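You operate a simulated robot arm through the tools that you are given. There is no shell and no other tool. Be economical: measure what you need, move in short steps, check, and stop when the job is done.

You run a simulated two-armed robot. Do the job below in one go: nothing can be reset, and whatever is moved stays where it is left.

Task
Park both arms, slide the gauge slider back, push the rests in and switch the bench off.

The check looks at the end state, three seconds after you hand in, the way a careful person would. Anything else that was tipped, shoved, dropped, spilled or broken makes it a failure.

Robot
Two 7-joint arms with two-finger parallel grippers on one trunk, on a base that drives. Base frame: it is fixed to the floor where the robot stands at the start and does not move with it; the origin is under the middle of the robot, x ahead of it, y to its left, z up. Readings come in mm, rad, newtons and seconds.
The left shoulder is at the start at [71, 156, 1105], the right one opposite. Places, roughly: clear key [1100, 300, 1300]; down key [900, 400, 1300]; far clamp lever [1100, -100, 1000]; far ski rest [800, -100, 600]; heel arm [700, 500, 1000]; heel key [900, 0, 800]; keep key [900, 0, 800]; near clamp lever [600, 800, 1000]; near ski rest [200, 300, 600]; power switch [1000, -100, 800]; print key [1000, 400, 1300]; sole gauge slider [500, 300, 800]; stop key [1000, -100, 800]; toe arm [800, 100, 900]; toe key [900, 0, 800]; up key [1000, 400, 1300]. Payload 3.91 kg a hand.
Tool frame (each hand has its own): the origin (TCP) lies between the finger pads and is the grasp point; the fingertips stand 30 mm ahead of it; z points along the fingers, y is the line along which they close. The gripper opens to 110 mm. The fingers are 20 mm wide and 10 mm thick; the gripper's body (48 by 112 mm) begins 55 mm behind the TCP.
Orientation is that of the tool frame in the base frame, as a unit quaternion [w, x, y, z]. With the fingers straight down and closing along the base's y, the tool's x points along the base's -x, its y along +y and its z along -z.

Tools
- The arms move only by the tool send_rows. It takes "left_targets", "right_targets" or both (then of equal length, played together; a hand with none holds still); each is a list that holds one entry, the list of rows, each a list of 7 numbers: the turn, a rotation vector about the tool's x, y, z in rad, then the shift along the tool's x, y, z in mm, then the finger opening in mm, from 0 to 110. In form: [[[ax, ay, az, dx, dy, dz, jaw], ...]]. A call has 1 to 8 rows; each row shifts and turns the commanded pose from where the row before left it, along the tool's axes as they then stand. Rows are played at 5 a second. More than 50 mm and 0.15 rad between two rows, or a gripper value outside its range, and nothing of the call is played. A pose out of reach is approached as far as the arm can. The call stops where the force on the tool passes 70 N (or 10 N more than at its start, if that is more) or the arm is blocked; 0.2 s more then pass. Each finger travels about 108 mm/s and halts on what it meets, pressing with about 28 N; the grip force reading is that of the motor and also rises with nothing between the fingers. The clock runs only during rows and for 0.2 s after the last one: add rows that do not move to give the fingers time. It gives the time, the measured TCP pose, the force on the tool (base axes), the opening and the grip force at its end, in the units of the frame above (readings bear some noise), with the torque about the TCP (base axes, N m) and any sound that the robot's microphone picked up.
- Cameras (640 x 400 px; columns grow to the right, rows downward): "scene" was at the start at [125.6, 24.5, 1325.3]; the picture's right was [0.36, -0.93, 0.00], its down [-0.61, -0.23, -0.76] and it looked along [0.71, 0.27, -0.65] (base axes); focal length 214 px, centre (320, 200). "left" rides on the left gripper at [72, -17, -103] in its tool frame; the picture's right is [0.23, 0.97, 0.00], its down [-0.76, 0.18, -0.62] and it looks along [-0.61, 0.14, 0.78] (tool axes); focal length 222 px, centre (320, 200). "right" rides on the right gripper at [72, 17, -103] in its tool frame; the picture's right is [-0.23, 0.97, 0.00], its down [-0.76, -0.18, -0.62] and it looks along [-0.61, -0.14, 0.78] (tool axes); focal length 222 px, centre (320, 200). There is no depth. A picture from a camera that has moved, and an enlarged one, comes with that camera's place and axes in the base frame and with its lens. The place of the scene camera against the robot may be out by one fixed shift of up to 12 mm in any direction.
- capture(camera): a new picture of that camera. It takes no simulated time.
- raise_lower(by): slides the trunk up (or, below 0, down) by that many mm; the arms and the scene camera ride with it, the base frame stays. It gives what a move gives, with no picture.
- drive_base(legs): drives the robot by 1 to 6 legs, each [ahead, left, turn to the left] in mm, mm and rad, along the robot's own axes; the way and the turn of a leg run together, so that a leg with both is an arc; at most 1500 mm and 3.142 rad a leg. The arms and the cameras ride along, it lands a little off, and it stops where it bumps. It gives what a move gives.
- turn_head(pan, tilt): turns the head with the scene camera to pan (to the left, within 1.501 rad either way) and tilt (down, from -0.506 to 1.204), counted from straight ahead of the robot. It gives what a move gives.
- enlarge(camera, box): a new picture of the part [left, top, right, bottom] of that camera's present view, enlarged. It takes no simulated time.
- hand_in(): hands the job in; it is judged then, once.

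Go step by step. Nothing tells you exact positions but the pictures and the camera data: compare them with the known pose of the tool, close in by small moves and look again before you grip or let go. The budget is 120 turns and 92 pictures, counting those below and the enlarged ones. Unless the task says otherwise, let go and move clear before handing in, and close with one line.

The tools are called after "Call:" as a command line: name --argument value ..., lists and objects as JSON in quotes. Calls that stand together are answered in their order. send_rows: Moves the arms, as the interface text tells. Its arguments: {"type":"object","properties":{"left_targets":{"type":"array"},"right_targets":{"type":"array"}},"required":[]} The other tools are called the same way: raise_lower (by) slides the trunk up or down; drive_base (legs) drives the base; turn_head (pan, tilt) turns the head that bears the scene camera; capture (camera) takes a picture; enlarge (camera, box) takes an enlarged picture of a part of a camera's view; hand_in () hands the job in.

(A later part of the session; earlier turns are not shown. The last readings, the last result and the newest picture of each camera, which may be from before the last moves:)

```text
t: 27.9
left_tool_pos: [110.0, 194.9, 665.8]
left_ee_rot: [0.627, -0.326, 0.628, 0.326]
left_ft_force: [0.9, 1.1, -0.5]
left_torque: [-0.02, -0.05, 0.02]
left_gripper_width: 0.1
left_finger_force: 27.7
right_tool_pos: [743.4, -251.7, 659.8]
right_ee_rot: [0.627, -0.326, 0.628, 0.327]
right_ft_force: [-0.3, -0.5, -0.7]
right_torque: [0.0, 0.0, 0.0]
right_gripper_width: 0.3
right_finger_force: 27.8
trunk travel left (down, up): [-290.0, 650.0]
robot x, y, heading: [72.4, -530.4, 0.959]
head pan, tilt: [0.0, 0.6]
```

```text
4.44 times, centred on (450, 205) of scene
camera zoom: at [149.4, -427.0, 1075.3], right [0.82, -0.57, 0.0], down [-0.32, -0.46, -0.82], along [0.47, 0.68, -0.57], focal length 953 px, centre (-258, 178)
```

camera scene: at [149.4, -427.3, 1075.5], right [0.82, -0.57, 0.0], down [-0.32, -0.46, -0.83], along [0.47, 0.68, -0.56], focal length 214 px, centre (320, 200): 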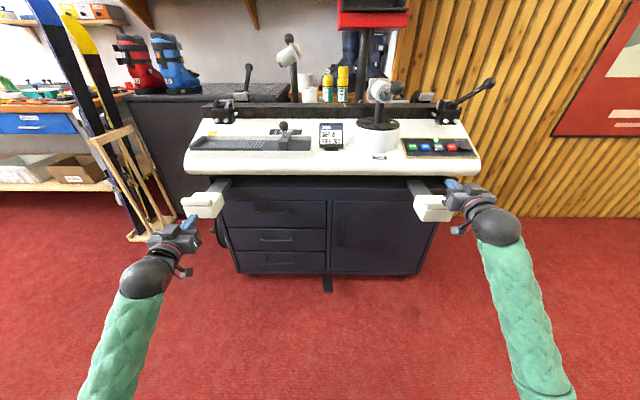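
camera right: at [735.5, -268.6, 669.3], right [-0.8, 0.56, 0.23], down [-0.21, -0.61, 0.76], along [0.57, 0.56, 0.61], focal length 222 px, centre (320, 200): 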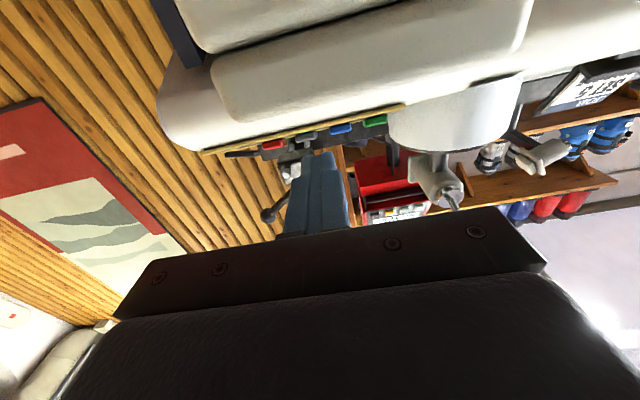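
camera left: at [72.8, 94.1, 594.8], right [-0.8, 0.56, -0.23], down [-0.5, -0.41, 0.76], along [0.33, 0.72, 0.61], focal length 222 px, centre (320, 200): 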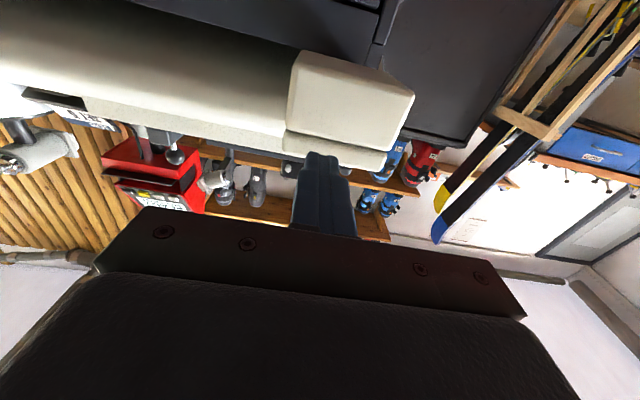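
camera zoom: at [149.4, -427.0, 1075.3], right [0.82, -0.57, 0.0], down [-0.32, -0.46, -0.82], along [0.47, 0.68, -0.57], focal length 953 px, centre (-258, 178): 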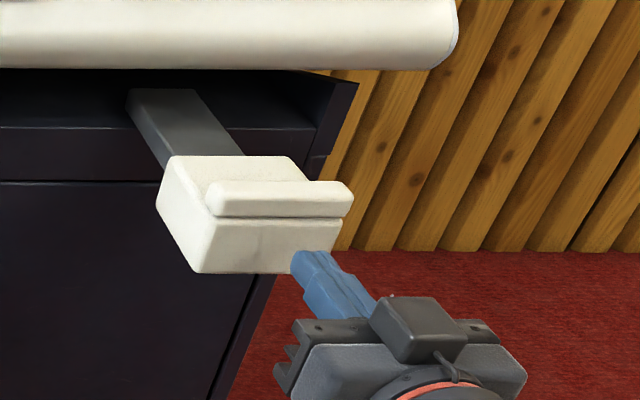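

Both fingers face their blocks. I push both forward slowly.

Call:
send_rows --left_targets '[[[0, 0, 0, 0, 0, 15, 0], [0, 0, 0, 0, 0, 15, 0], [0, 0, 0, 0, 0, 15, 0], [0, 0, 0, 0, 0, 15, 0], [0, 0, 0, 0, 0, 15, 0], [0, 0, 0, 0, 0, 15, 0]]]' --right_targets '[[[0, 0, 0, -8, 0, 15, 0], [0, 0, 0, 0, 0, 15, 0], [0, 0, 0, 0, 0, 15, 0], [0, 0, 0, 0, 0, 15, 0], [0, 0, 0, 0, 0, 15, 0], [0, 0, 0, 0, 0, 15, 0]]]'

Call:
capture --camera "scene"

```text
t: 29.3
left_tool_pos: [160.6, 268.1, 665.0]
left_ee_rot: [0.627, -0.326, 0.627, 0.326]
left_ft_force: [-0.3, 0.6, 0.3]
left_torque: [-0.02, 0.0, -0.02]
left_gripper_width: 0.1
left_finger_force: 28.2
right_tool_pos: [798.6, -182.1, 668.7]
right_ee_rot: [0.624, -0.329, 0.627, 0.33]
right_ft_force: [0.5, 0.1, -0.2]
right_torque: [-0.02, -0.03, -0.02]
right_gripper_width: 0.1
right_finger_force: 27.8
right hand out of reach, approached as far as the arm can: row 5, 6
trunk travel left (down, up): [-290.0, 650.0]
robot x, y, heading: [73.9, -536.2, 0.961]
head pan, tilt: [0.0, 0.6]
```

```text
51 pictures are left
camera scene: at [149.0, -427.0, 1075.2], right [0.82, -0.57, 0.0], down [-0.32, -0.46, -0.82], along [0.47, 0.68, -0.57], focal length 214 px, centre (320, 200)
```

scene: 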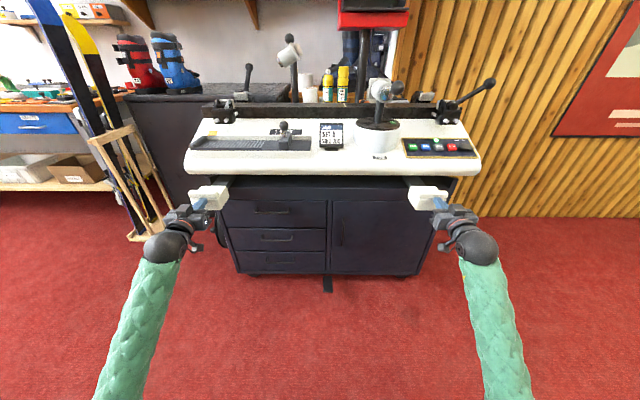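

Both rests slide easily; the right arm is near its reach limit. I retract, drive 120 mm forward, and go on pushing.

Call:
send_rows --left_targets '[[[0, 0, 0, 0, 0, -40, 0], [0, 0, 0, 0, 0, -45, 0], [0, 0, 0, 0, 0, -45, 0]]]' --right_targets '[[[0, 0, 0, 0, 0, -40, 0], [0, 0, 0, 0, 0, -45, 0], [0, 0, 0, 0, 0, -45, 0]]]'

Call:
drive_base --legs '[[120, 0, 0]]'

Call:
send_rows --left_targets '[[[0, 0, 0, 0, 0, 15, 0], [0, 0, 0, 0, 0, 15, 0], [0, 0, 0, 0, 0, 15, 0], [0, 0, 0, 0, 0, 15, 0]]]' --right_targets '[[[0, 0, 0, 0, 0, 15, 0], [0, 0, 0, 0, 0, 15, 0], [0, 0, 0, 0, 0, 15, 0], [0, 0, 0, 0, 0, 15, 0]]]'

Call:
capture --camera "scene"

```text
t: 30.1
left_tool_pos: [87.6, 164.0, 663.3]
left_ee_rot: [0.627, -0.326, 0.628, 0.326]
left_ft_force: [-0.5, 0.0, 0.0]
left_torque: [0.0, -0.04, 0.01]
left_gripper_width: 0.1
left_finger_force: 28.4
right_tool_pos: [728.4, -286.1, 665.3]
right_ee_rot: [0.628, -0.325, 0.627, 0.326]
right_ft_force: [0.2, 0.4, -0.2]
right_torque: [0.0, -0.03, -0.01]
right_gripper_width: 0.2
right_finger_force: 27.6
trunk travel left (down, up): [-290.0, 650.0]
robot x, y, heading: [71.9, -532.5, 0.958]
head pan, tilt: [0.0, 0.6]
```

```text
t: 31.3
left_tool_pos: [154.7, 261.4, 663.8]
left_ee_rot: [0.627, -0.327, 0.627, 0.327]
left_ft_force: [0.3, 0.2, 0.4]
left_torque: [0.01, 0.0, -0.01]
left_gripper_width: 0.0
left_finger_force: 27.6
right_tool_pos: [796.5, -188.7, 665.9]
right_ee_rot: [0.627, -0.327, 0.627, 0.327]
right_ft_force: [0.6, -0.8, 0.5]
right_torque: [0.01, 0.01, 0.0]
right_gripper_width: 0.0
right_finger_force: 27.4
trunk travel left (down, up): [-290.0, 650.0]
robot x, y, heading: [138.6, -438.2, 0.962]
head pan, tilt: [0.0, 0.6]
```

```text
t: 32.3
left_tool_pos: [189.1, 311.8, 663.8]
left_ee_rot: [0.627, -0.326, 0.628, 0.327]
left_ft_force: [0.6, 0.4, 0.7]
left_torque: [0.0, 0.01, 0.02]
left_gripper_width: 0.0
left_finger_force: 28.6
right_tool_pos: [832.0, -139.0, 666.5]
right_ee_rot: [0.627, -0.326, 0.627, 0.326]
right_ft_force: [1.0, 0.4, 0.8]
right_torque: [0.0, 0.03, -0.03]
right_gripper_width: 0.0
right_finger_force: 27.8
trunk travel left (down, up): [-290.0, 650.0]
robot x, y, heading: [141.1, -436.6, 0.958]
head pan, tilt: [0.0, 0.6]
```

```text
50 pictures are left
camera scene: at [217.5, -329.3, 1075.2], right [0.82, -0.57, 0.0], down [-0.32, -0.46, -0.83], along [0.47, 0.68, -0.56], focal length 214 px, centre (320, 200)
```

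scene: 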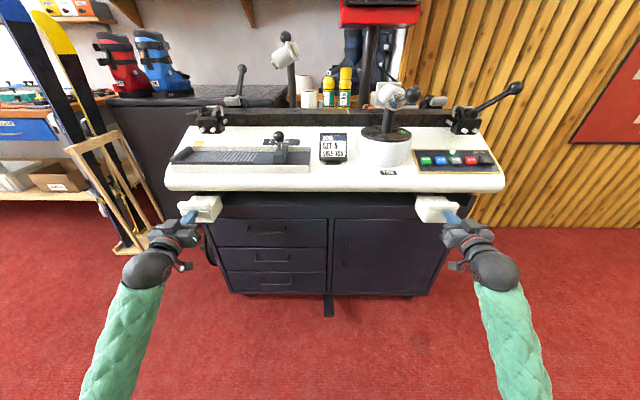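

Still no stop. I keep pushing in smaller steps.

Call:
send_rows --left_targets '[[[0, 0, 0, 0, 0, 8, 0], [0, 0, 0, 0, 0, 8, 0], [0, 0, 0, 0, 0, 8, 0], [0, 0, 0, 0, 0, 8, 0], [0, 0, 0, 0, 0, 8, 0]]]' --right_targets '[[[0, 0, 0, 0, 0, 8, 0], [0, 0, 0, 0, 0, 8, 0], [0, 0, 0, 0, 0, 8, 0], [0, 0, 0, 0, 0, 8, 0], [0, 0, 0, 0, 0, 8, 0]]]'

Call:
enlarge --camera "scene" --box '[150, 170, 260, 280]'

Call:
enlarge --camera "scene" --box '[390, 170, 500, 260]'

```text
t: 33.3
left_tool_pos: [208.1, 334.5, 665.4]
left_ee_rot: [0.628, -0.326, 0.627, 0.327]
left_ft_force: [0.1, 0.5, 0.7]
left_torque: [-0.02, 0.01, -0.01]
left_gripper_width: 0.2
left_finger_force: 28.3
right_tool_pos: [845.1, -118.4, 666.6]
right_ee_rot: [0.628, -0.325, 0.628, 0.324]
right_ft_force: [-14.9, -17.2, 1.2]
right_torque: [0.09, -0.11, -0.1]
right_gripper_width: 0.3
right_finger_force: 27.7
trunk travel left (down, up): [-290.0, 650.0]
robot x, y, heading: [142.8, -438.9, 0.958]
head pan, tilt: [0.0, 0.6]
stopped in row 5 (right hand): the force on the tool passed its limit at 89 N (the readings are from after the stop); the commanded pose is now the measured one
```

```text
3.64 times, centred on (205, 225) of scene
camera zoom: at [216.7, -330.7, 1075.4], right [0.82, -0.58, 0.0], down [-0.32, -0.46, -0.83], along [0.48, 0.67, -0.56], focal length 780 px, centre (738, 109)
```

zoom: 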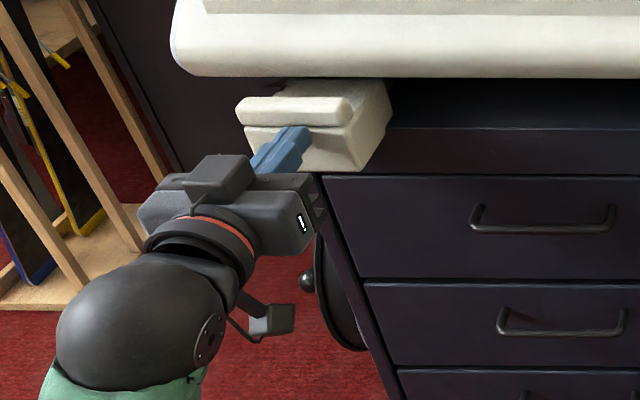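

```text
4.44 times, centred on (445, 215) of scene
camera zoom: at [216.7, -330.7, 1075.4], right [0.82, -0.58, 0.0], down [-0.32, -0.46, -0.83], along [0.48, 0.67, -0.56], focal length 953 px, centre (-236, 133)
```

zoom: 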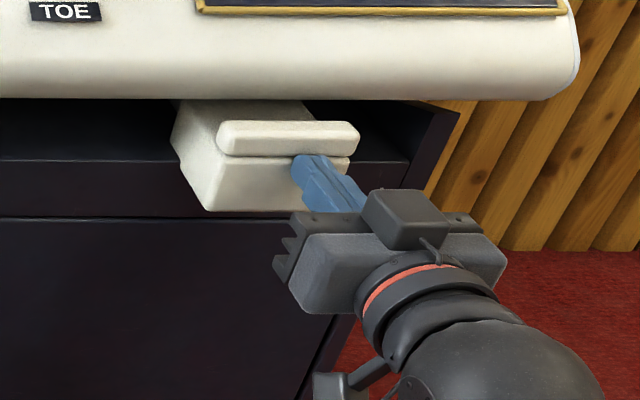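

The right rest reached its end stop. I finish the left one and pull the right back.

Call:
send_rows --left_targets '[[[0, 0, 0, 0, 0, 4, 0], [0, 0, 0, 0, 0, 4, 0], [0, 0, 0, 0, 0, 4, 0], [0, 0, 0, 0, 0, 4, 0], [0, 0, 0, 0, 0, 4, 0], [0, 0, 0, 0, 0, 4, 0]]]'

Call:
send_rows --left_targets '[[[0, 0, 0, 0, 0, -40, 0], [0, 0, 0, 0, 0, -45, 0], [0, 0, 0, 0, 0, -45, 0], [0, 0, 0, 0, 0, -45, 0]]]' --right_targets '[[[0, 0, 0, 0, 0, -40, 0], [0, 0, 0, 0, 0, -45, 0], [0, 0, 0, 0, 0, -45, 0], [0, 0, 0, 0, 0, -45, 0]]]'

Call:
enlarge --camera "scene" --box '[150, 120, 510, 310]'

```text
t: 34.1
left_tool_pos: [211.1, 338.6, 664.7]
left_ee_rot: [0.628, -0.325, 0.627, 0.327]
left_ft_force: [-13.4, -19.8, 1.5]
left_torque: [-0.01, 0.05, -0.13]
left_gripper_width: 0.0
left_finger_force: 28.3
right_tool_pos: [845.3, -118.6, 666.2]
right_ee_rot: [0.627, -0.326, 0.627, 0.327]
right_ft_force: [-6.4, -14.0, 2.7]
right_torque: [0.13, -0.09, -0.21]
right_gripper_width: 0.0
right_finger_force: 28.1
trunk travel left (down, up): [-290.0, 650.0]
robot x, y, heading: [140.2, -437.9, 0.958]
head pan, tilt: [0.0, 0.6]
stopped in row 3 (left hand): the force on the tool passed its limit at 84 N (the readings are from after the stop); the commanded pose is now the measured one
```

```text
t: 35.1
left_tool_pos: [116.6, 246.1, 632.5]
left_ee_rot: [0.627, -0.326, 0.628, 0.326]
left_ft_force: [0.1, 0.4, -0.7]
left_torque: [-0.04, 0.02, -0.01]
left_gripper_width: 0.2
left_finger_force: 27.6
left hand out of reach, approached as far as the arm can: row 3, 4
right_tool_pos: [797.1, -236.1, 629.7]
right_ee_rot: [0.627, -0.327, 0.628, 0.325]
right_ft_force: [1.2, 0.9, -0.1]
right_torque: [0.02, 0.01, 0.0]
right_gripper_width: 0.0
right_finger_force: 27.9
right hand out of reach, approached as far as the arm can: row 3, 4
trunk travel left (down, up): [-290.0, 650.0]
robot x, y, heading: [138.7, -438.7, 0.959]
head pan, tilt: [0.0, 0.6]
```

```text
1.78 times, centred on (330, 215) of scene
camera zoom: at [217.3, -329.9, 1075.2], right [0.82, -0.57, 0.0], down [-0.32, -0.46, -0.82], along [0.47, 0.68, -0.57], focal length 381 px, centre (302, 173)
```

zoom: 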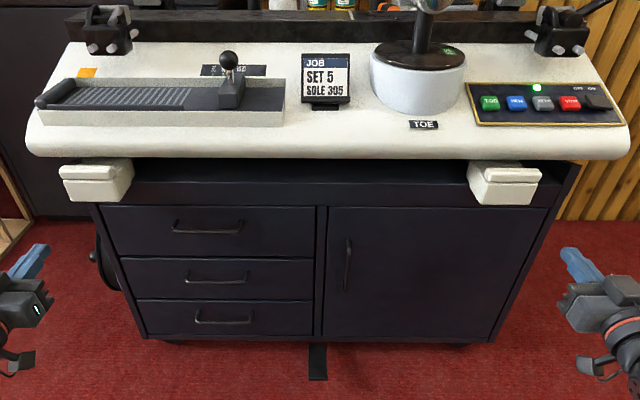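

Both rests are fully in. I raise the trunk (hands clear of the bench edge) and turn the right hand tool-down again.

Call:
raise_lower --by 400

Call:
send_rows --left_targets '[[[0, 0.15, 0, -30, 0, 0, 0], [0, 0.15, 0, -30, 0, 0, 0], [0, 0.15, 0, -30, 0, 0, 0], [0, 0.15, 0, 0, 0, 0, 0], [0, 0.15, 0, 0, 0, 0, 0], [0, 0.15, 0, 0, 0, 0, 0], [0, 0.15, 0, 0, 0, 0, 0], [0, 0.15, 0, 0, 0, 0, 0]]]' --right_targets '[[[0, 0.15, 0, -30, 0, 0, 0], [0, 0.15, 0, -30, 0, 0, 0], [0, 0.15, 0, -30, 0, 0, 0], [0, 0.15, 0, 0, 0, 0, 0], [0, 0.15, 0, 0, 0, 0, 0], [0, 0.15, 0, 0, 0, 0, 0], [0, 0.15, 0, 0, 0, 0, 0], [0, 0.15, 0, 0, 0, 0, 0]]]'

Call:
send_rows --left_targets '[[[0, 0.1236, 0, 0, 0, 0, 0], [0, 0.1236, 0, 0, 0, 0, 0], [0, 0.1236, 0, 0, 0, 0, 0], [0, 0, 0, 0, 0, 0, 0]]]' --right_targets '[[[0, 0.1236, 0, 0, 0, 0, 0], [0, 0.1236, 0, 0, 0, 0, 0], [0, 0.1236, 0, 0, 0, 0, 0], [0, 0, 0, 0, 0, 0, 0]]]'

```text
t: 38.9
left_tool_pos: [117.9, 246.3, 1031.6]
left_ee_rot: [0.628, -0.325, 0.629, 0.325]
left_ft_force: [0.3, -0.6, -1.0]
left_torque: [-0.04, 0.01, 0.01]
left_gripper_width: 0.0
left_finger_force: 27.6
right_tool_pos: [796.0, -236.7, 1030.7]
right_ee_rot: [0.627, -0.327, 0.627, 0.326]
right_ft_force: [-0.2, 0.4, 0.3]
right_torque: [-0.05, -0.01, 0.01]
right_gripper_width: 0.0
right_finger_force: 28.3
trunk travel left (down, up): [-690.0, 250.0]
robot x, y, heading: [140.1, -439.7, 0.962]
head pan, tilt: [0.0, 0.6]
```

```text
t: 40.7
left_tool_pos: [129.9, 293.0, 1106.2]
left_ee_rot: [0.162, -0.452, 0.873, 0.083]
left_ft_force: [0.2, -0.4, -0.3]
left_torque: [-0.01, 0.0, 0.01]
left_gripper_width: 0.0
left_finger_force: 28.2
left hand out of reach, approached as far as the arm can: row 1, 2
right_tool_pos: [839.2, -212.5, 1101.6]
right_ee_rot: [0.16, -0.453, 0.873, 0.084]
right_ft_force: [-0.6, 0.5, 0.3]
right_torque: [0.0, -0.02, -0.01]
right_gripper_width: 0.1
right_finger_force: 27.4
right hand out of reach, approached as far as the arm can: row 1, 2
trunk travel left (down, up): [-690.0, 250.0]
robot x, y, heading: [142.7, -437.2, 0.958]
head pan, tilt: [0.0, 0.6]
```

```text
t: 41.7
left_tool_pos: [127.5, 292.5, 1106.8]
left_ee_rot: [-0.001, -0.461, 0.887, 0.0]
left_ft_force: [-0.7, 0.1, 0.0]
left_torque: [0.03, -0.03, 0.03]
left_gripper_width: 0.1
left_finger_force: 27.6
right_tool_pos: [836.1, -211.3, 1103.6]
right_ee_rot: [-0.001, -0.462, 0.887, -0.001]
right_ft_force: [0.1, 0.3, 0.3]
right_torque: [0.02, -0.01, 0.02]
right_gripper_width: 0.0
right_finger_force: 27.9
trunk travel left (down, up): [-690.0, 250.0]
robot x, y, heading: [142.3, -441.4, 0.958]
head pan, tilt: [0.0, 0.6]
```

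Now I drive forward 250 mm so that both bench arms come in reach, then look.

Call:
drive_base --legs '[[250, 0, 0]]'

Call:
turn_head --pan -0.1 --tilt 0.6

Call:
capture --camera "scene"

```text
t: 43.5
left_tool_pos: [269.7, 496.6, 1106.4]
left_ee_rot: [0.0, -0.46, 0.888, 0.001]
left_ft_force: [-0.7, 0.6, -0.2]
left_torque: [-0.01, 0.01, -0.02]
left_gripper_width: 0.0
left_finger_force: 27.9
right_tool_pos: [980.0, -5.6, 1103.2]
right_ee_rot: [-0.002, -0.462, 0.887, 0.0]
right_ft_force: [0.6, 0.1, -0.1]
right_torque: [-0.06, 0.01, -0.01]
right_gripper_width: 0.0
right_finger_force: 28.1
trunk travel left (down, up): [-690.0, 250.0]
robot x, y, heading: [284.9, -233.5, 0.959]
head pan, tilt: [0.0, 0.6]
```

```text
t: 44.2
left_tool_pos: [269.8, 495.7, 1106.6]
left_ee_rot: [-0.001, -0.461, 0.888, 0.0]
left_ft_force: [0.0, 0.6, -0.1]
left_torque: [0.01, -0.02, -0.01]
left_gripper_width: 0.1
left_finger_force: 27.7
right_tool_pos: [979.4, -6.5, 1102.9]
right_ee_rot: [-0.002, -0.461, 0.887, -0.002]
right_ft_force: [0.3, 0.3, -0.5]
right_torque: [0.0, -0.02, 0.02]
right_gripper_width: 0.0
right_finger_force: 28.4
trunk travel left (down, up): [-690.0, 250.0]
robot x, y, heading: [284.9, -233.7, 0.964]
head pan, tilt: [-0.099, 0.6]
```

```text
46 pictures are left
camera scene: at [367.1, -131.1, 1475.1], right [0.76, -0.65, 0.0], down [-0.37, -0.43, -0.82], along [0.54, 0.63, -0.57], focal length 214 px, centre (320, 200)
```

scene: 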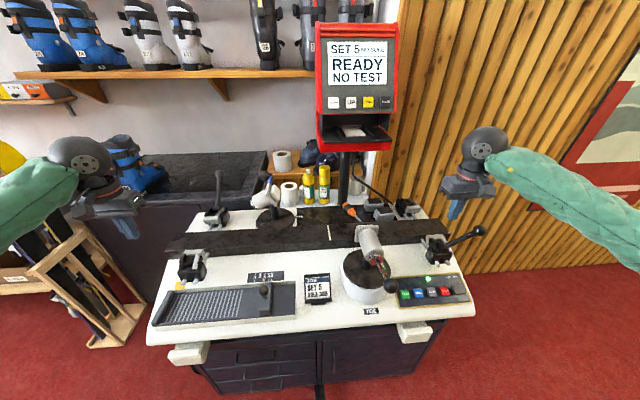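

Clear view. I bring the right hand above the toe knob (about t 588, n 416, z 993 in bench coordinates) with fingers open, and check.

Call:
send_rows --right_targets '[[[0, 0, 0, 23.5, 36.4, 0, 80], [0, 0, 0, 23.5, 36.4, 0, 80], [0, 0, 0, 23.5, 36.4, 0, 80], [0, 0, 0, 23.5, 36.4, 0, 80], [0, 0, 0, 23.5, 36.4, 0, 80], [0, 0, 0, 23.5, 36.4, 0, 80], [0, 0, 0, 0, 0, 35, 80]]]'

Call:
capture --camera "right"

Call:
enlarge --camera "scene" --box '[320, 190, 440, 310]'

```text
t: 45.8
left_tool_pos: [270.7, 494.0, 1107.6]
left_ee_rot: [0.0, -0.461, 0.887, 0.002]
left_ft_force: [0.2, -0.4, -0.1]
left_torque: [-0.01, 0.0, 0.01]
left_gripper_width: 0.0
left_finger_force: 28.3
right_tool_pos: [731.4, 18.4, 1069.0]
right_ee_rot: [-0.002, -0.462, 0.887, -0.002]
right_ft_force: [-0.3, 0.4, -0.2]
right_torque: [0.01, 0.01, 0.01]
right_gripper_width: 79.8
right_finger_force: 0.1
right hand out of reach, approached as far as the arm can: row 6, 7
trunk travel left (down, up): [-690.0, 250.0]
robot x, y, heading: [280.9, -231.8, 0.961]
head pan, tilt: [-0.099, 0.6]
```

```text
45 pictures are left
camera right: at [675.8, -31.1, 1173.9], right [-0.67, 0.74, 0.0], down [0.58, 0.52, 0.62], along [0.46, 0.41, -0.78], focal length 222 px, centre (320, 200)
```

right: 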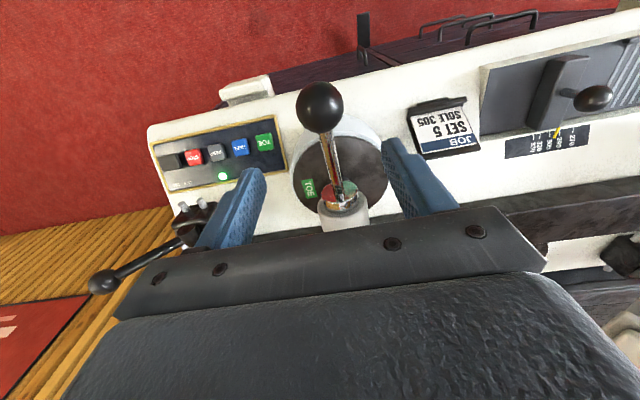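

```text
3.33 times, centred on (380, 250) of scene
camera zoom: at [368.3, -133.2, 1475.3], right [0.76, -0.65, 0.0], down [-0.37, -0.43, -0.83], along [0.54, 0.63, -0.56], focal length 715 px, centre (120, 33)
```

zoom: 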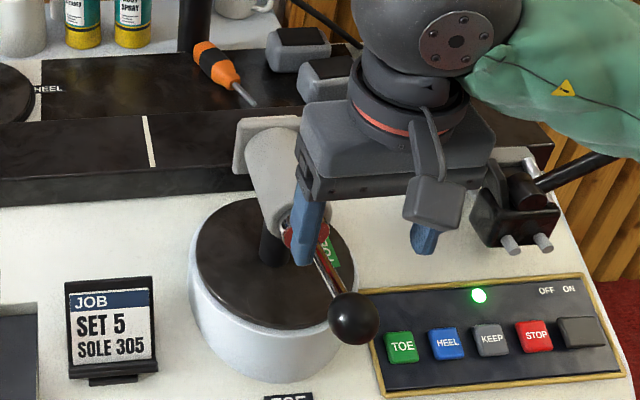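

Too near the body for this reach; I drive back 130 mm (hand is above everything) and come forward again to the knob.

Call:
drive_base --legs '[[-130, 0, 0]]'

Call:
send_rows --right_targets '[[[0, 0, 0, -40, 0, 0, 80], [0, 0, 0, -40, 0, 0, 80], [0, 0, 0, -27, 0, 0, 80]]]'

Call:
capture --camera "right"

Call:
capture --camera "scene"

```text
t: 47.1
left_tool_pos: [195.5, 390.8, 1105.5]
left_ee_rot: [0.0, -0.46, 0.888, 0.0]
left_ft_force: [-0.2, -0.4, 1.2]
left_torque: [-0.03, -0.01, 0.01]
left_gripper_width: 0.0
left_finger_force: 27.9
right_tool_pos: [656.9, -86.4, 1069.9]
right_ee_rot: [-0.001, -0.461, 0.887, -0.002]
right_ft_force: [0.9, 0.4, -0.6]
right_torque: [0.02, -0.02, 0.0]
right_gripper_width: 80.2
right_finger_force: 0.0
trunk travel left (down, up): [-690.0, 250.0]
robot x, y, heading: [210.4, -338.5, 0.956]
head pan, tilt: [-0.099, 0.6]
```

```text
t: 47.9
left_tool_pos: [196.9, 391.5, 1105.9]
left_ee_rot: [-0.001, -0.46, 0.888, 0.0]
left_ft_force: [1.2, 0.3, -0.1]
left_torque: [0.0, 0.02, 0.0]
left_gripper_width: 0.0
left_finger_force: 28.3
right_tool_pos: [718.8, 0.3, 1069.2]
right_ee_rot: [-0.002, -0.462, 0.887, -0.002]
right_ft_force: [-0.4, 0.3, 0.1]
right_torque: [-0.03, -0.05, 0.0]
right_gripper_width: 79.9
right_finger_force: 0.1
trunk travel left (down, up): [-690.0, 250.0]
robot x, y, heading: [209.1, -337.0, 0.96]
head pan, tilt: [-0.099, 0.6]
```

```text
43 pictures are left
camera right: at [662.3, -48.0, 1174.2], right [-0.67, 0.74, 0.0], down [0.58, 0.53, 0.62], along [0.46, 0.41, -0.79], focal length 222 px, centre (320, 200)
```

right: 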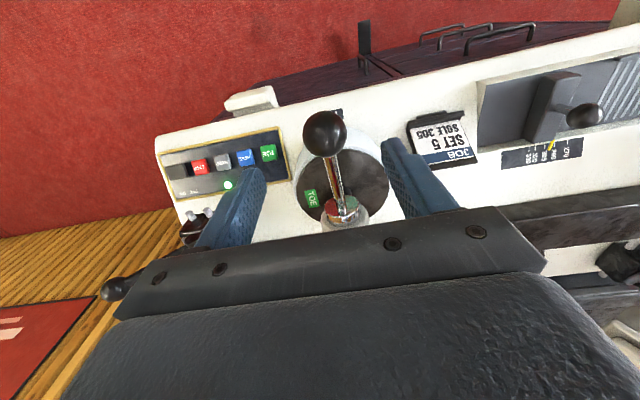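

```text
42 pictures are left
camera scene: at [294.2, -234.9, 1475.0], right [0.76, -0.65, 0.0], down [-0.37, -0.43, -0.82], along [0.54, 0.62, -0.57], focal length 214 px, centre (320, 200)
```

scene: 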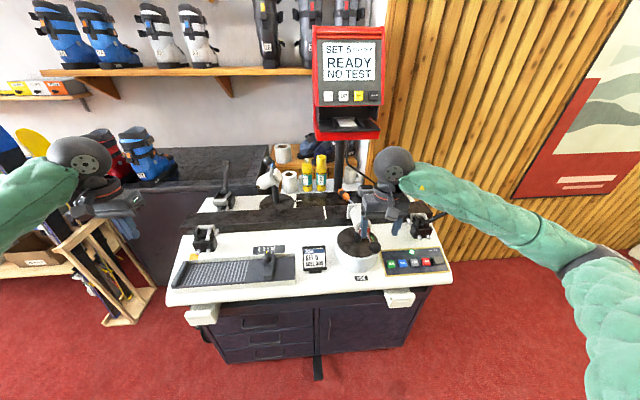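

Knob is centred between the fingers in n and about 6 mm off in t. I descend around it and cage it loosely.

Call:
send_rows --right_targets '[[[0, 0, 0, 0, 6, 25, 80], [0, 0, 0, 0, 0, 25, 80], [0, 0, 0, 0, 0, 24, 80], [0, 0, 0, 0, 0, 0, 46], [0, 0, 0, 0, 0, 0, 46]]]'

Call:
capture --camera "right"

```text
t: 49.1
left_tool_pos: [195.1, 391.4, 1107.0]
left_ee_rot: [-0.001, -0.46, 0.888, 0.0]
left_ft_force: [0.5, -0.1, 0.0]
left_torque: [-0.04, -0.01, -0.01]
left_gripper_width: 0.2
left_finger_force: 28.1
right_tool_pos: [713.9, 3.9, 995.9]
right_ee_rot: [-0.002, -0.462, 0.887, -0.002]
right_ft_force: [0.0, 0.8, 0.1]
right_torque: [0.02, -0.02, 0.01]
right_gripper_width: 46.1
right_finger_force: 0.1
trunk travel left (down, up): [-690.0, 250.0]
robot x, y, heading: [210.3, -340.8, 0.959]
head pan, tilt: [-0.099, 0.6]
```

```text
41 pictures are left
camera right: at [657.5, -44.8, 1099.6], right [-0.67, 0.74, 0.0], down [0.58, 0.52, 0.62], along [0.46, 0.41, -0.78], focal length 222 px, centre (320, 200)
```

right: 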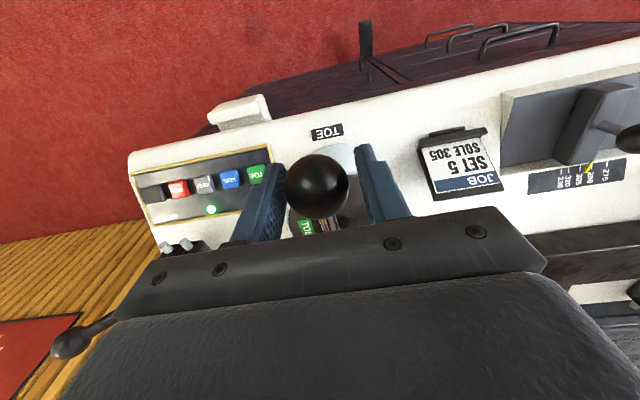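

The knob is caged. I try a gentle clockwise (from above) swing of about 0.2 rad and watch the forces.

Call:
send_rows --right_targets '[[[0, 0, 0.1, -0.8, 16, 0, 46], [0, 0, 0.1, -0.8, 16, 0, 46], [0, 0, 0, 0, 0, 0, 46]]]'

Call:
capture --camera "right"

```text
t: 49.9
left_tool_pos: [196.8, 390.3, 1106.9]
left_ee_rot: [-0.001, -0.46, 0.888, 0.0]
left_ft_force: [0.5, 0.1, 0.2]
left_torque: [-0.03, 0.04, 0.01]
left_gripper_width: 0.0
left_finger_force: 28.3
right_tool_pos: [690.7, 24.8, 995.5]
right_ee_rot: [-0.002, -0.37, 0.929, -0.002]
right_ft_force: [1.0, -1.9, 0.4]
right_torque: [-0.01, -0.02, -0.03]
right_gripper_width: 46.7
right_finger_force: 0.3
trunk travel left (down, up): [-690.0, 250.0]
robot x, y, heading: [210.2, -334.3, 0.962]
head pan, tilt: [-0.099, 0.6]
```

```text
40 pictures are left
camera right: at [625.4, -12.1, 1099.3], right [-0.51, 0.86, 0.0], down [0.68, 0.4, 0.62], along [0.54, 0.31, -0.78], focal length 222 px, centre (320, 200)
```

right: 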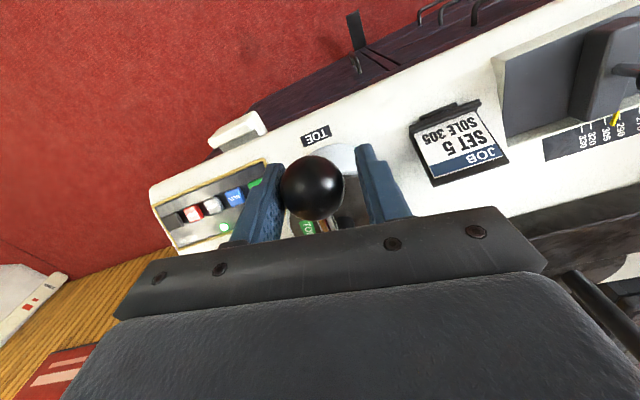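

It swings freely with almost no force. I continue the arc.

Call:
send_rows --right_targets '[[[0, 0, 0.1, -0.8, 16, 0, 46], [0, 0, 0.1, -0.8, 16, 0, 46], [0, 0, 0.1, -0.8, 16, 0, 46], [0, 0, 0.1, -0.8, 16, 0, 46], [0, 0, 0.1, -0.8, 16, 0, 46], [0, 0, 0, 0, 0, 0, 46]]]'

Call:
capture --camera "right"

Call:
enlarge --camera "scene" --box '[290, 180, 410, 300]'

```text
t: 51.3
left_tool_pos: [196.4, 391.5, 1106.5]
left_ee_rot: [0.0, -0.46, 0.888, -0.001]
left_ft_force: [0.4, -0.1, 0.3]
left_torque: [0.0, 0.0, 0.01]
left_gripper_width: 0.0
left_finger_force: 27.9
right_tool_pos: [650.2, 93.9, 992.9]
right_ee_rot: [-0.001, -0.129, 0.992, -0.002]
right_ft_force: [0.0, -0.6, -0.4]
right_torque: [0.03, 0.01, -0.02]
right_gripper_width: 46.1
right_finger_force: 0.3
trunk travel left (down, up): [-690.0, 250.0]
robot x, y, heading: [214.8, -339.8, 0.957]
head pan, tilt: [-0.099, 0.6]
```

```text
39 pictures are left
camera right: at [575.4, 92.3, 1098.6], right [-0.03, 1.0, 0.0], down [0.78, 0.03, 0.62], along [0.62, 0.02, -0.78], focal length 222 px, centre (320, 200)
```

right: 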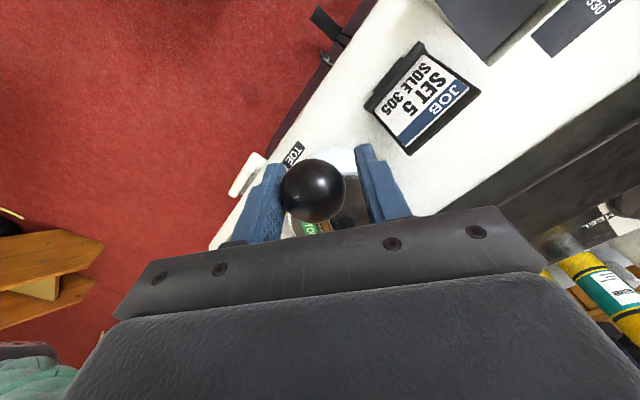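

```text
3.33 times, centred on (350, 240) of scene
camera zoom: at [293.7, -236.4, 1475.2], right [0.76, -0.65, 0.0], down [-0.37, -0.43, -0.82], along [0.54, 0.63, -0.57], focal length 715 px, centre (220, 67)
```

zoom: 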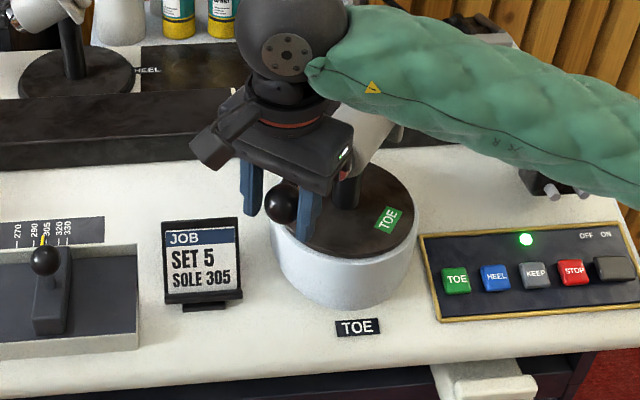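

The disc turns with the arm and its label comes to the front: the right sense. I go on to about 90° or the stop.

Call:
send_rows --right_targets '[[[0, 0, 0.1, -0.8, 16, 0, 46], [0, 0, 0.1, -0.8, 16, 0, 46], [0, 0, 0.1, -0.8, 16, 0, 46], [0, 0, 0.1, -0.8, 16, 0, 46], [0, 0, 0.1, -0.8, 16, 0, 46], [0, 0, 0.1, -0.8, 16, 0, 46], [0, 0, 0.1, -0.8, 16, 0, 46]]]'

Call:
capture --camera "scene"

Call:
enlarge --camera "scene" --box '[290, 180, 410, 300]'

```text
t: 52.9
left_tool_pos: [196.2, 391.7, 1106.1]
left_ee_rot: [0.0, -0.461, 0.888, 0.0]
left_ft_force: [0.2, -0.4, 1.3]
left_torque: [0.01, -0.01, 0.0]
left_gripper_width: 0.0
left_finger_force: 27.8
right_tool_pos: [660.8, 205.3, 992.7]
right_ee_rot: [-0.001, 0.219, 0.976, -0.002]
right_ft_force: [-1.3, -1.4, 0.2]
right_torque: [-0.03, 0.02, 0.02]
right_gripper_width: 46.9
right_finger_force: 0.7
trunk travel left (down, up): [-690.0, 250.0]
robot x, y, heading: [211.0, -340.9, 0.962]
head pan, tilt: [-0.099, 0.6]
```

```text
37 pictures are left
camera scene: at [293.5, -235.9, 1475.1], right [0.76, -0.65, 0.0], down [-0.37, -0.43, -0.82], along [0.54, 0.62, -0.57], focal length 214 px, centre (320, 200)
```

scene: 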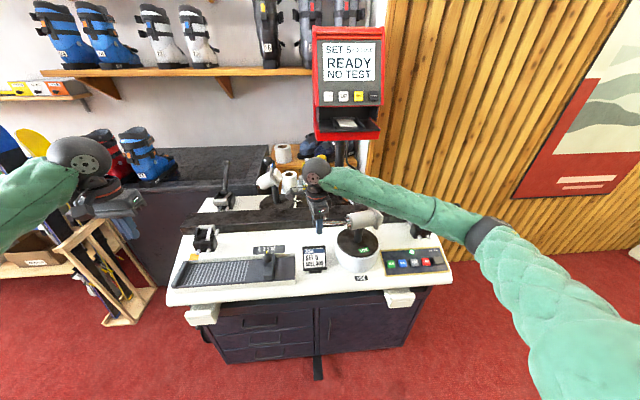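

```text
3.33 times, centred on (350, 240) of scene
camera zoom: at [293.5, -235.9, 1475.1], right [0.76, -0.65, 0.0], down [-0.37, -0.43, -0.82], along [0.54, 0.62, -0.57], focal length 715 px, centre (220, 67)
```

zoom: 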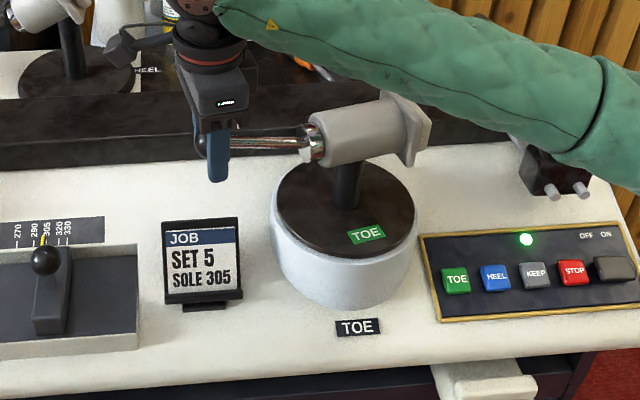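

About 80° done, label nearly aligned with the TOE mark. I continue carefully to find a stop.

Call:
send_rows --right_targets '[[[0, 0, 0.1, -0.8, 16, 0, 46], [0, 0, 0.1, -0.8, 16, 0, 46], [0, 0, 0.05, -0.4, 8, 0, 46], [0, 0, 0.05, -0.4, 8, 0, 46]]]'

Call:
enlarge --camera "scene" --box '[290, 180, 410, 300]'

```text
t: 53.9
left_tool_pos: [195.7, 388.5, 1107.6]
left_ee_rot: [0.0, -0.46, 0.888, 0.0]
left_ft_force: [-0.2, 0.2, -0.7]
left_torque: [-0.01, 0.05, 0.01]
left_gripper_width: 0.0
left_finger_force: 28.0
right_tool_pos: [685.9, 242.0, 993.5]
right_ee_rot: [0.0, 0.361, 0.932, -0.003]
right_ft_force: [-13.5, -30.2, -7.5]
right_torque: [0.13, -0.19, 0.37]
right_gripper_width: 61.3
right_finger_force: 15.3
trunk travel left (down, up): [-690.0, 250.0]
robot x, y, heading: [211.0, -341.1, 0.954]
head pan, tilt: [-0.099, 0.6]
```

```text
3.33 times, centred on (350, 240) of scene
camera zoom: at [292.3, -238.9, 1475.2], right [0.76, -0.65, 0.0], down [-0.37, -0.43, -0.83], along [0.54, 0.63, -0.56], focal length 715 px, centre (220, 67)
```

zoom: 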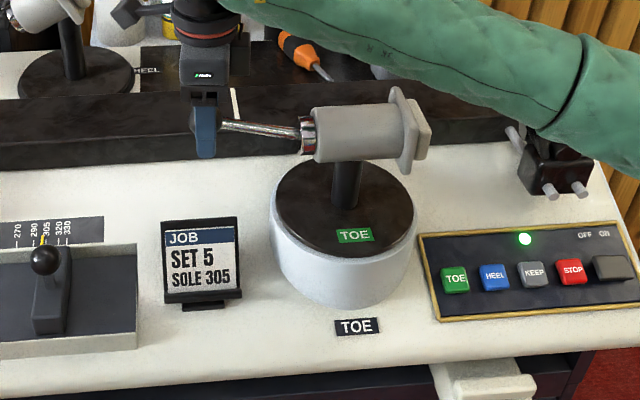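

A firm stop at 90° with the TOE label lined up: parked. I relax, open, and lift away.

Call:
send_rows --right_targets '[[[0, 0, 0, 0, -12, 0, 60], [0, 0, 0, 0, 0, 0, 95], [0, 0, 0, 0, 0, 0, 95], [0, 0, 0, 0, 0, -30, 95], [0, 0, 0, 0, 0, -45, 95], [0, 0, 0, 0, 0, -45, 95]]]'

Call:
capture --camera "scene"

```text
t: 55.3
left_tool_pos: [196.0, 391.1, 1106.2]
left_ee_rot: [0.0, -0.46, 0.888, 0.0]
left_ft_force: [-0.7, 0.0, 0.2]
left_torque: [0.03, -0.01, -0.01]
left_gripper_width: 0.1
left_finger_force: 28.0
right_tool_pos: [680.7, 236.6, 1114.1]
right_ee_rot: [0.001, 0.362, 0.932, -0.002]
right_ft_force: [0.2, 0.3, 0.1]
right_torque: [0.01, -0.03, -0.01]
right_gripper_width: 95.1
right_finger_force: 0.1
trunk travel left (down, up): [-690.0, 250.0]
robot x, y, heading: [210.9, -337.5, 0.959]
head pan, tilt: [-0.099, 0.6]
```

```text
34 pictures are left
camera scene: at [292.6, -236.4, 1475.1], right [0.76, -0.65, 0.0], down [-0.37, -0.43, -0.83], along [0.54, 0.63, -0.56], focal length 214 px, centre (320, 200)
```

scene: 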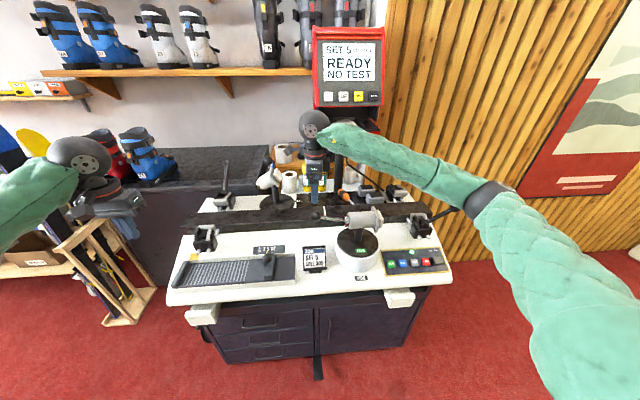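

The toe arm stays parked. I move the right hand aside to the right, raise the left hand, and drive forward so the heel arm is in reach.

Call:
send_rows --right_targets '[[[0, 0, 0, -45, -15, 0, 60], [0, 0, 0, -45, -15, 0, 20], [0, 0, 0, -45, -15, 0, 0], [0, 0, 0, -45, -15, 0, 0], [0, 0, 0, -45, -15, 0, 0], [0, 0, 0, -45, -15, 0, 0], [0, 0, 0, -45, -15, 0, 0]]]' --left_targets '[[[0, 0, 0, 0, 0, -30, 0], [0, 0, 0, 0, 0, -30, 0], [0, 0, 0, 0, 0, -30, 30], [0, 0, 0, 0, 0, -20, 80], [0, 0, 0, 0, 0, 0, 80], [0, 0, 0, 0, 0, 0, 80], [0, 0, 0, 0, 0, 0, 80]]]'

Call:
drive_base --legs '[[130, 0, 0]]'

Call:
turn_head --pan 0.15 --tilt 0.5

Call:
capture --camera "scene"

Call:
capture --camera "left"

```text
t: 56.9
left_tool_pos: [195.0, 389.6, 1218.1]
left_ee_rot: [-0.001, -0.461, 0.888, 0.001]
left_ft_force: [0.3, -0.6, 0.7]
left_torque: [0.02, 0.01, 0.0]
left_gripper_width: 80.3
left_finger_force: 0.1
right_tool_pos: [840.4, -54.1, 1112.8]
right_ee_rot: [0.0, 0.361, 0.933, -0.002]
right_ft_force: [1.0, -0.6, -0.3]
right_torque: [-0.02, 0.0, 0.0]
right_gripper_width: 0.0
right_finger_force: 27.9
trunk travel left (down, up): [-690.0, 250.0]
robot x, y, heading: [210.4, -338.4, 0.963]
head pan, tilt: [-0.099, 0.6]
```

```text
t: 58.1
left_tool_pos: [272.3, 498.6, 1216.8]
left_ee_rot: [-0.001, -0.459, 0.888, -0.001]
left_ft_force: [0.0, -0.6, 0.0]
left_torque: [-0.01, -0.02, -0.02]
left_gripper_width: 80.3
left_finger_force: 0.0
right_tool_pos: [915.3, 52.4, 1113.1]
right_ee_rot: [0.0, 0.362, 0.932, -0.003]
right_ft_force: [-0.5, 1.1, -0.7]
right_torque: [-0.04, -0.03, 0.03]
right_gripper_width: 0.0
right_finger_force: 27.9
trunk travel left (down, up): [-690.0, 250.0]
robot x, y, heading: [282.4, -234.2, 0.956]
head pan, tilt: [-0.099, 0.6]
```

```text
t: 58.9
left_tool_pos: [271.6, 497.9, 1217.4]
left_ee_rot: [0.0, -0.46, 0.888, 0.0]
left_ft_force: [-0.1, -0.8, 0.8]
left_torque: [0.01, 0.03, 0.02]
left_gripper_width: 79.9
left_finger_force: 0.2
right_tool_pos: [916.0, 53.1, 1112.6]
right_ee_rot: [0.001, 0.362, 0.932, -0.002]
right_ft_force: [-0.4, 0.7, 0.3]
right_torque: [0.0, -0.03, -0.03]
right_gripper_width: 0.0
right_finger_force: 28.1
trunk travel left (down, up): [-690.0, 250.0]
robot x, y, heading: [283.5, -228.7, 0.96]
head pan, tilt: [0.15, 0.499]
```

```text
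33 pictures are left
camera scene: at [351.3, -115.4, 1484.2], right [0.89, -0.45, 0.0], down [-0.21, -0.43, -0.88], along [0.39, 0.79, -0.48], focal length 214 px, centre (320, 200)
```

scene: 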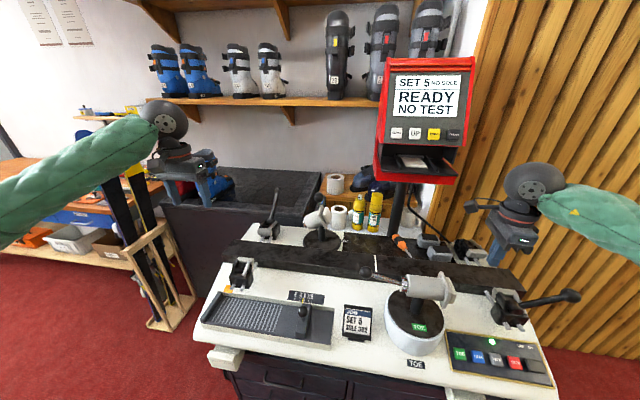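

```text
32 pictures are left
camera left: at [242.8, 428.8, 1321.7], right [-0.93, 0.38, 0.0], down [0.29, 0.72, 0.62], along [0.23, 0.58, -0.78], focal length 222 px, centre (320, 200)
```

left: 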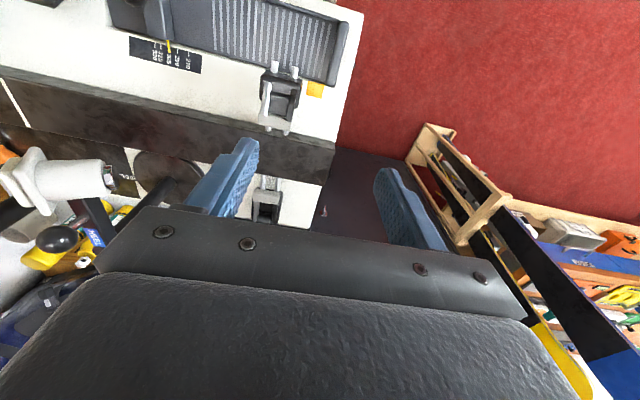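

The heel knob is near t 240, n 785, z 1125. I bring the left hand above it, fingers open.

Call:
send_rows --left_targets '[[[0, 0, 0, -27, -38, 0, 80], [0, 0, 0, -27, -38, 0, 80], [0, 0, 0, -27, -38, 0, 80], [0, 0, 0, -27, -38, 0, 80], [0, 0, 0, -27, -38, 0, 80], [0, 0, 0, -27, -38, 0, 80], [0, 0, 0, -27, -38, 0, 80], [0, 0, 0, -20, -38, 0, 80]]]'

Call:
capture --camera "left"

Call:
enlarge --camera "scene" --box '[240, 140, 400, 270]'

```text
t: 60.7
left_tool_pos: [642.4, 492.9, 1216.3]
left_ee_rot: [-0.001, -0.461, 0.887, 0.0]
left_ft_force: [-0.2, 0.5, 0.6]
left_torque: [0.0, 0.02, 0.01]
left_gripper_width: 79.7
left_finger_force: 0.1
right_tool_pos: [916.6, 53.3, 1111.5]
right_ee_rot: [-0.001, 0.362, 0.932, -0.002]
right_ft_force: [-0.2, -0.4, 0.3]
right_torque: [-0.01, 0.01, -0.03]
right_gripper_width: 0.0
right_finger_force: 28.5
trunk travel left (down, up): [-690.0, 250.0]
robot x, y, heading: [283.5, -227.9, 0.961]
head pan, tilt: [0.15, 0.499]
```

```text
31 pictures are left
camera left: at [614.3, 424.6, 1320.8], right [-0.93, 0.37, 0.0], down [0.29, 0.73, 0.62], along [0.23, 0.58, -0.78], focal length 222 px, centre (320, 200)
```

left: 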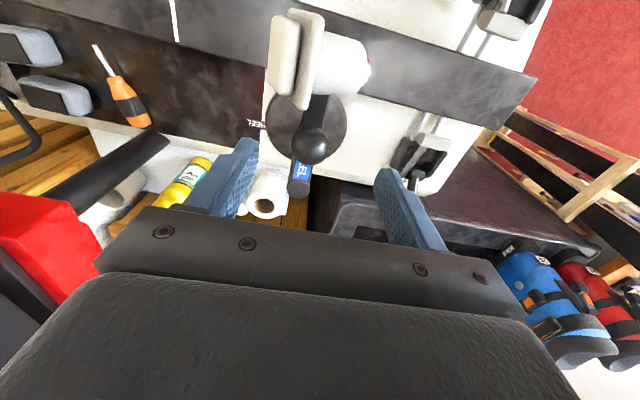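

```text
3.08 times, centred on (320, 205) of scene
camera zoom: at [353.5, -115.2, 1484.1], right [0.9, -0.45, 0.0], down [-0.21, -0.43, -0.88], along [0.39, 0.79, -0.48], focal length 660 px, centre (320, 185)
```

zoom: 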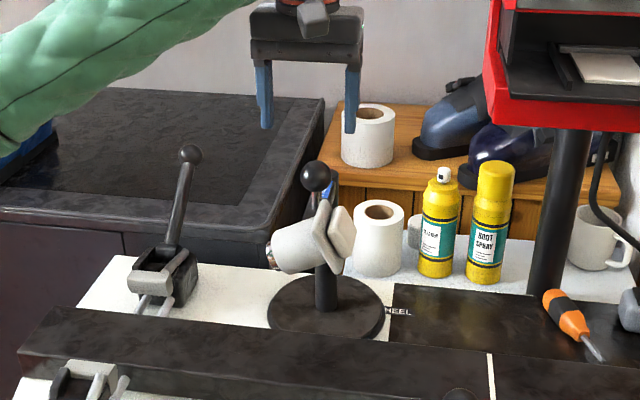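

Aligned within 20 mm. I correct and descend around the heel knob, staying slightly high to clear the link.

Call:
send_rows --left_targets '[[[0, 0, 0, -19, -2, 25, 80], [0, 0, 0, 0, 0, 30, 80], [0, 0, 0, 0, 0, 25, 80], [0, 0, 0, 0, 0, 0, 46], [0, 0, 0, 0, 0, 0, 46]]]'

Call:
capture --camera "left"

Call:
enlarge --camera "scene" --box '[270, 150, 370, 240]'

```text
t: 61.9
left_tool_pos: [652.4, 508.1, 1137.3]
left_ee_rot: [-0.001, -0.46, 0.888, -0.001]
left_ft_force: [2.0, -3.2, -0.2]
left_torque: [-0.06, -0.03, -0.04]
left_gripper_width: 47.8
left_finger_force: 2.2
right_tool_pos: [916.2, 53.9, 1112.2]
right_ee_rot: [0.0, 0.363, 0.932, -0.003]
right_ft_force: [0.4, 0.7, -0.9]
right_torque: [0.0, -0.03, 0.01]
right_gripper_width: 0.0
right_finger_force: 27.9
trunk travel left (down, up): [-690.0, 250.0]
robot x, y, heading: [284.5, -235.2, 0.957]
head pan, tilt: [0.15, 0.499]
```

```text
29 pictures are left
camera left: at [624.0, 439.8, 1240.8], right [-0.93, 0.38, 0.0], down [0.29, 0.72, 0.62], along [0.23, 0.58, -0.78], focal length 222 px, centre (320, 200)
```

left: 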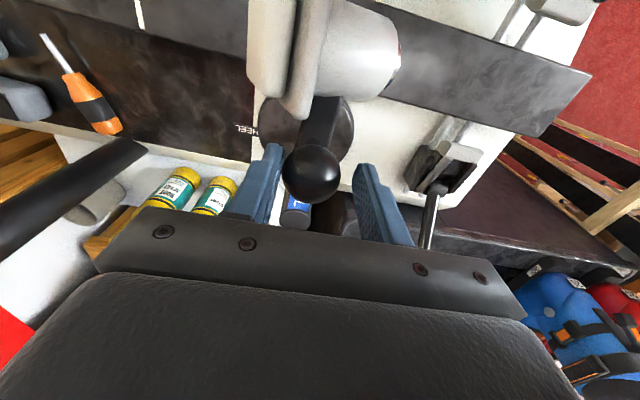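

```text
4.44 times, centred on (320, 195) of scene
camera zoom: at [351.9, -114.9, 1484.2], right [0.89, -0.45, 0.0], down [-0.21, -0.43, -0.88], along [0.39, 0.79, -0.48], focal length 953 px, centre (320, 222)
```

zoom: 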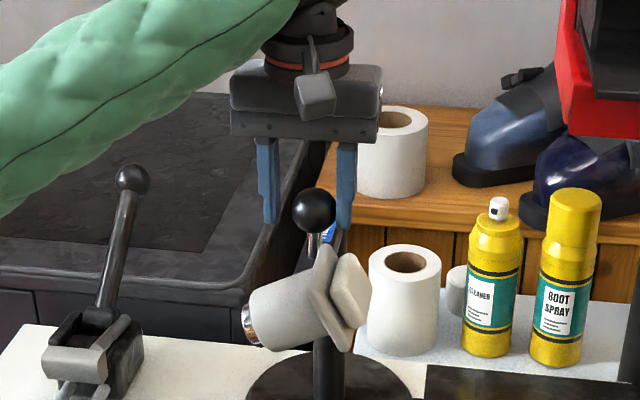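

The knob is caged. I try a gentle clockwise swing about the post and watch.

Call:
send_rows --left_targets '[[[0, 0, 0.1, 0, 10, 0, 46], [0, 0, 0.1, -0.4, 10, 0, 46], [0, 0, 0, 0, 0, 0, 46]]]'

Call:
enlarge --camera "scene" --box '[270, 150, 370, 240]'

```text
t: 62.7
left_tool_pos: [637.1, 520.3, 1136.2]
left_ee_rot: [0.0, -0.369, 0.93, 0.0]
left_ft_force: [1.8, -0.4, 0.0]
left_torque: [-0.05, -0.06, -0.01]
left_gripper_width: 46.8
left_finger_force: 0.7
right_tool_pos: [916.6, 52.6, 1111.9]
right_ee_rot: [-0.001, 0.362, 0.932, -0.003]
right_ft_force: [-0.1, 0.5, 0.0]
right_torque: [0.0, 0.01, 0.0]
right_gripper_width: 0.1
right_finger_force: 28.5
trunk travel left (down, up): [-690.0, 250.0]
robot x, y, heading: [285.6, -230.6, 0.962]
head pan, tilt: [0.15, 0.499]
```

```text
4.44 times, centred on (320, 195) of scene
camera zoom: at [352.0, -115.2, 1484.2], right [0.9, -0.45, 0.0], down [-0.21, -0.43, -0.88], along [0.39, 0.79, -0.48], focal length 953 px, centre (320, 222)
```

zoom: 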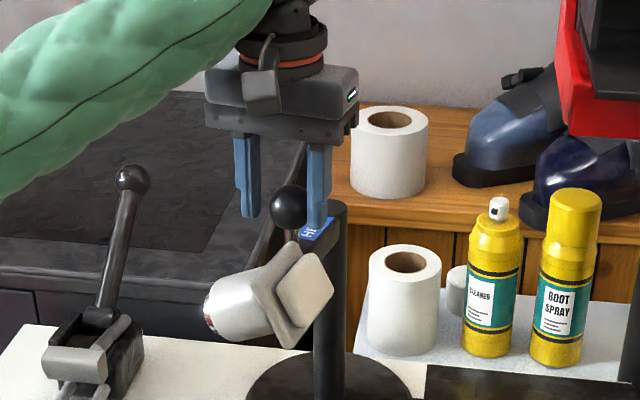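

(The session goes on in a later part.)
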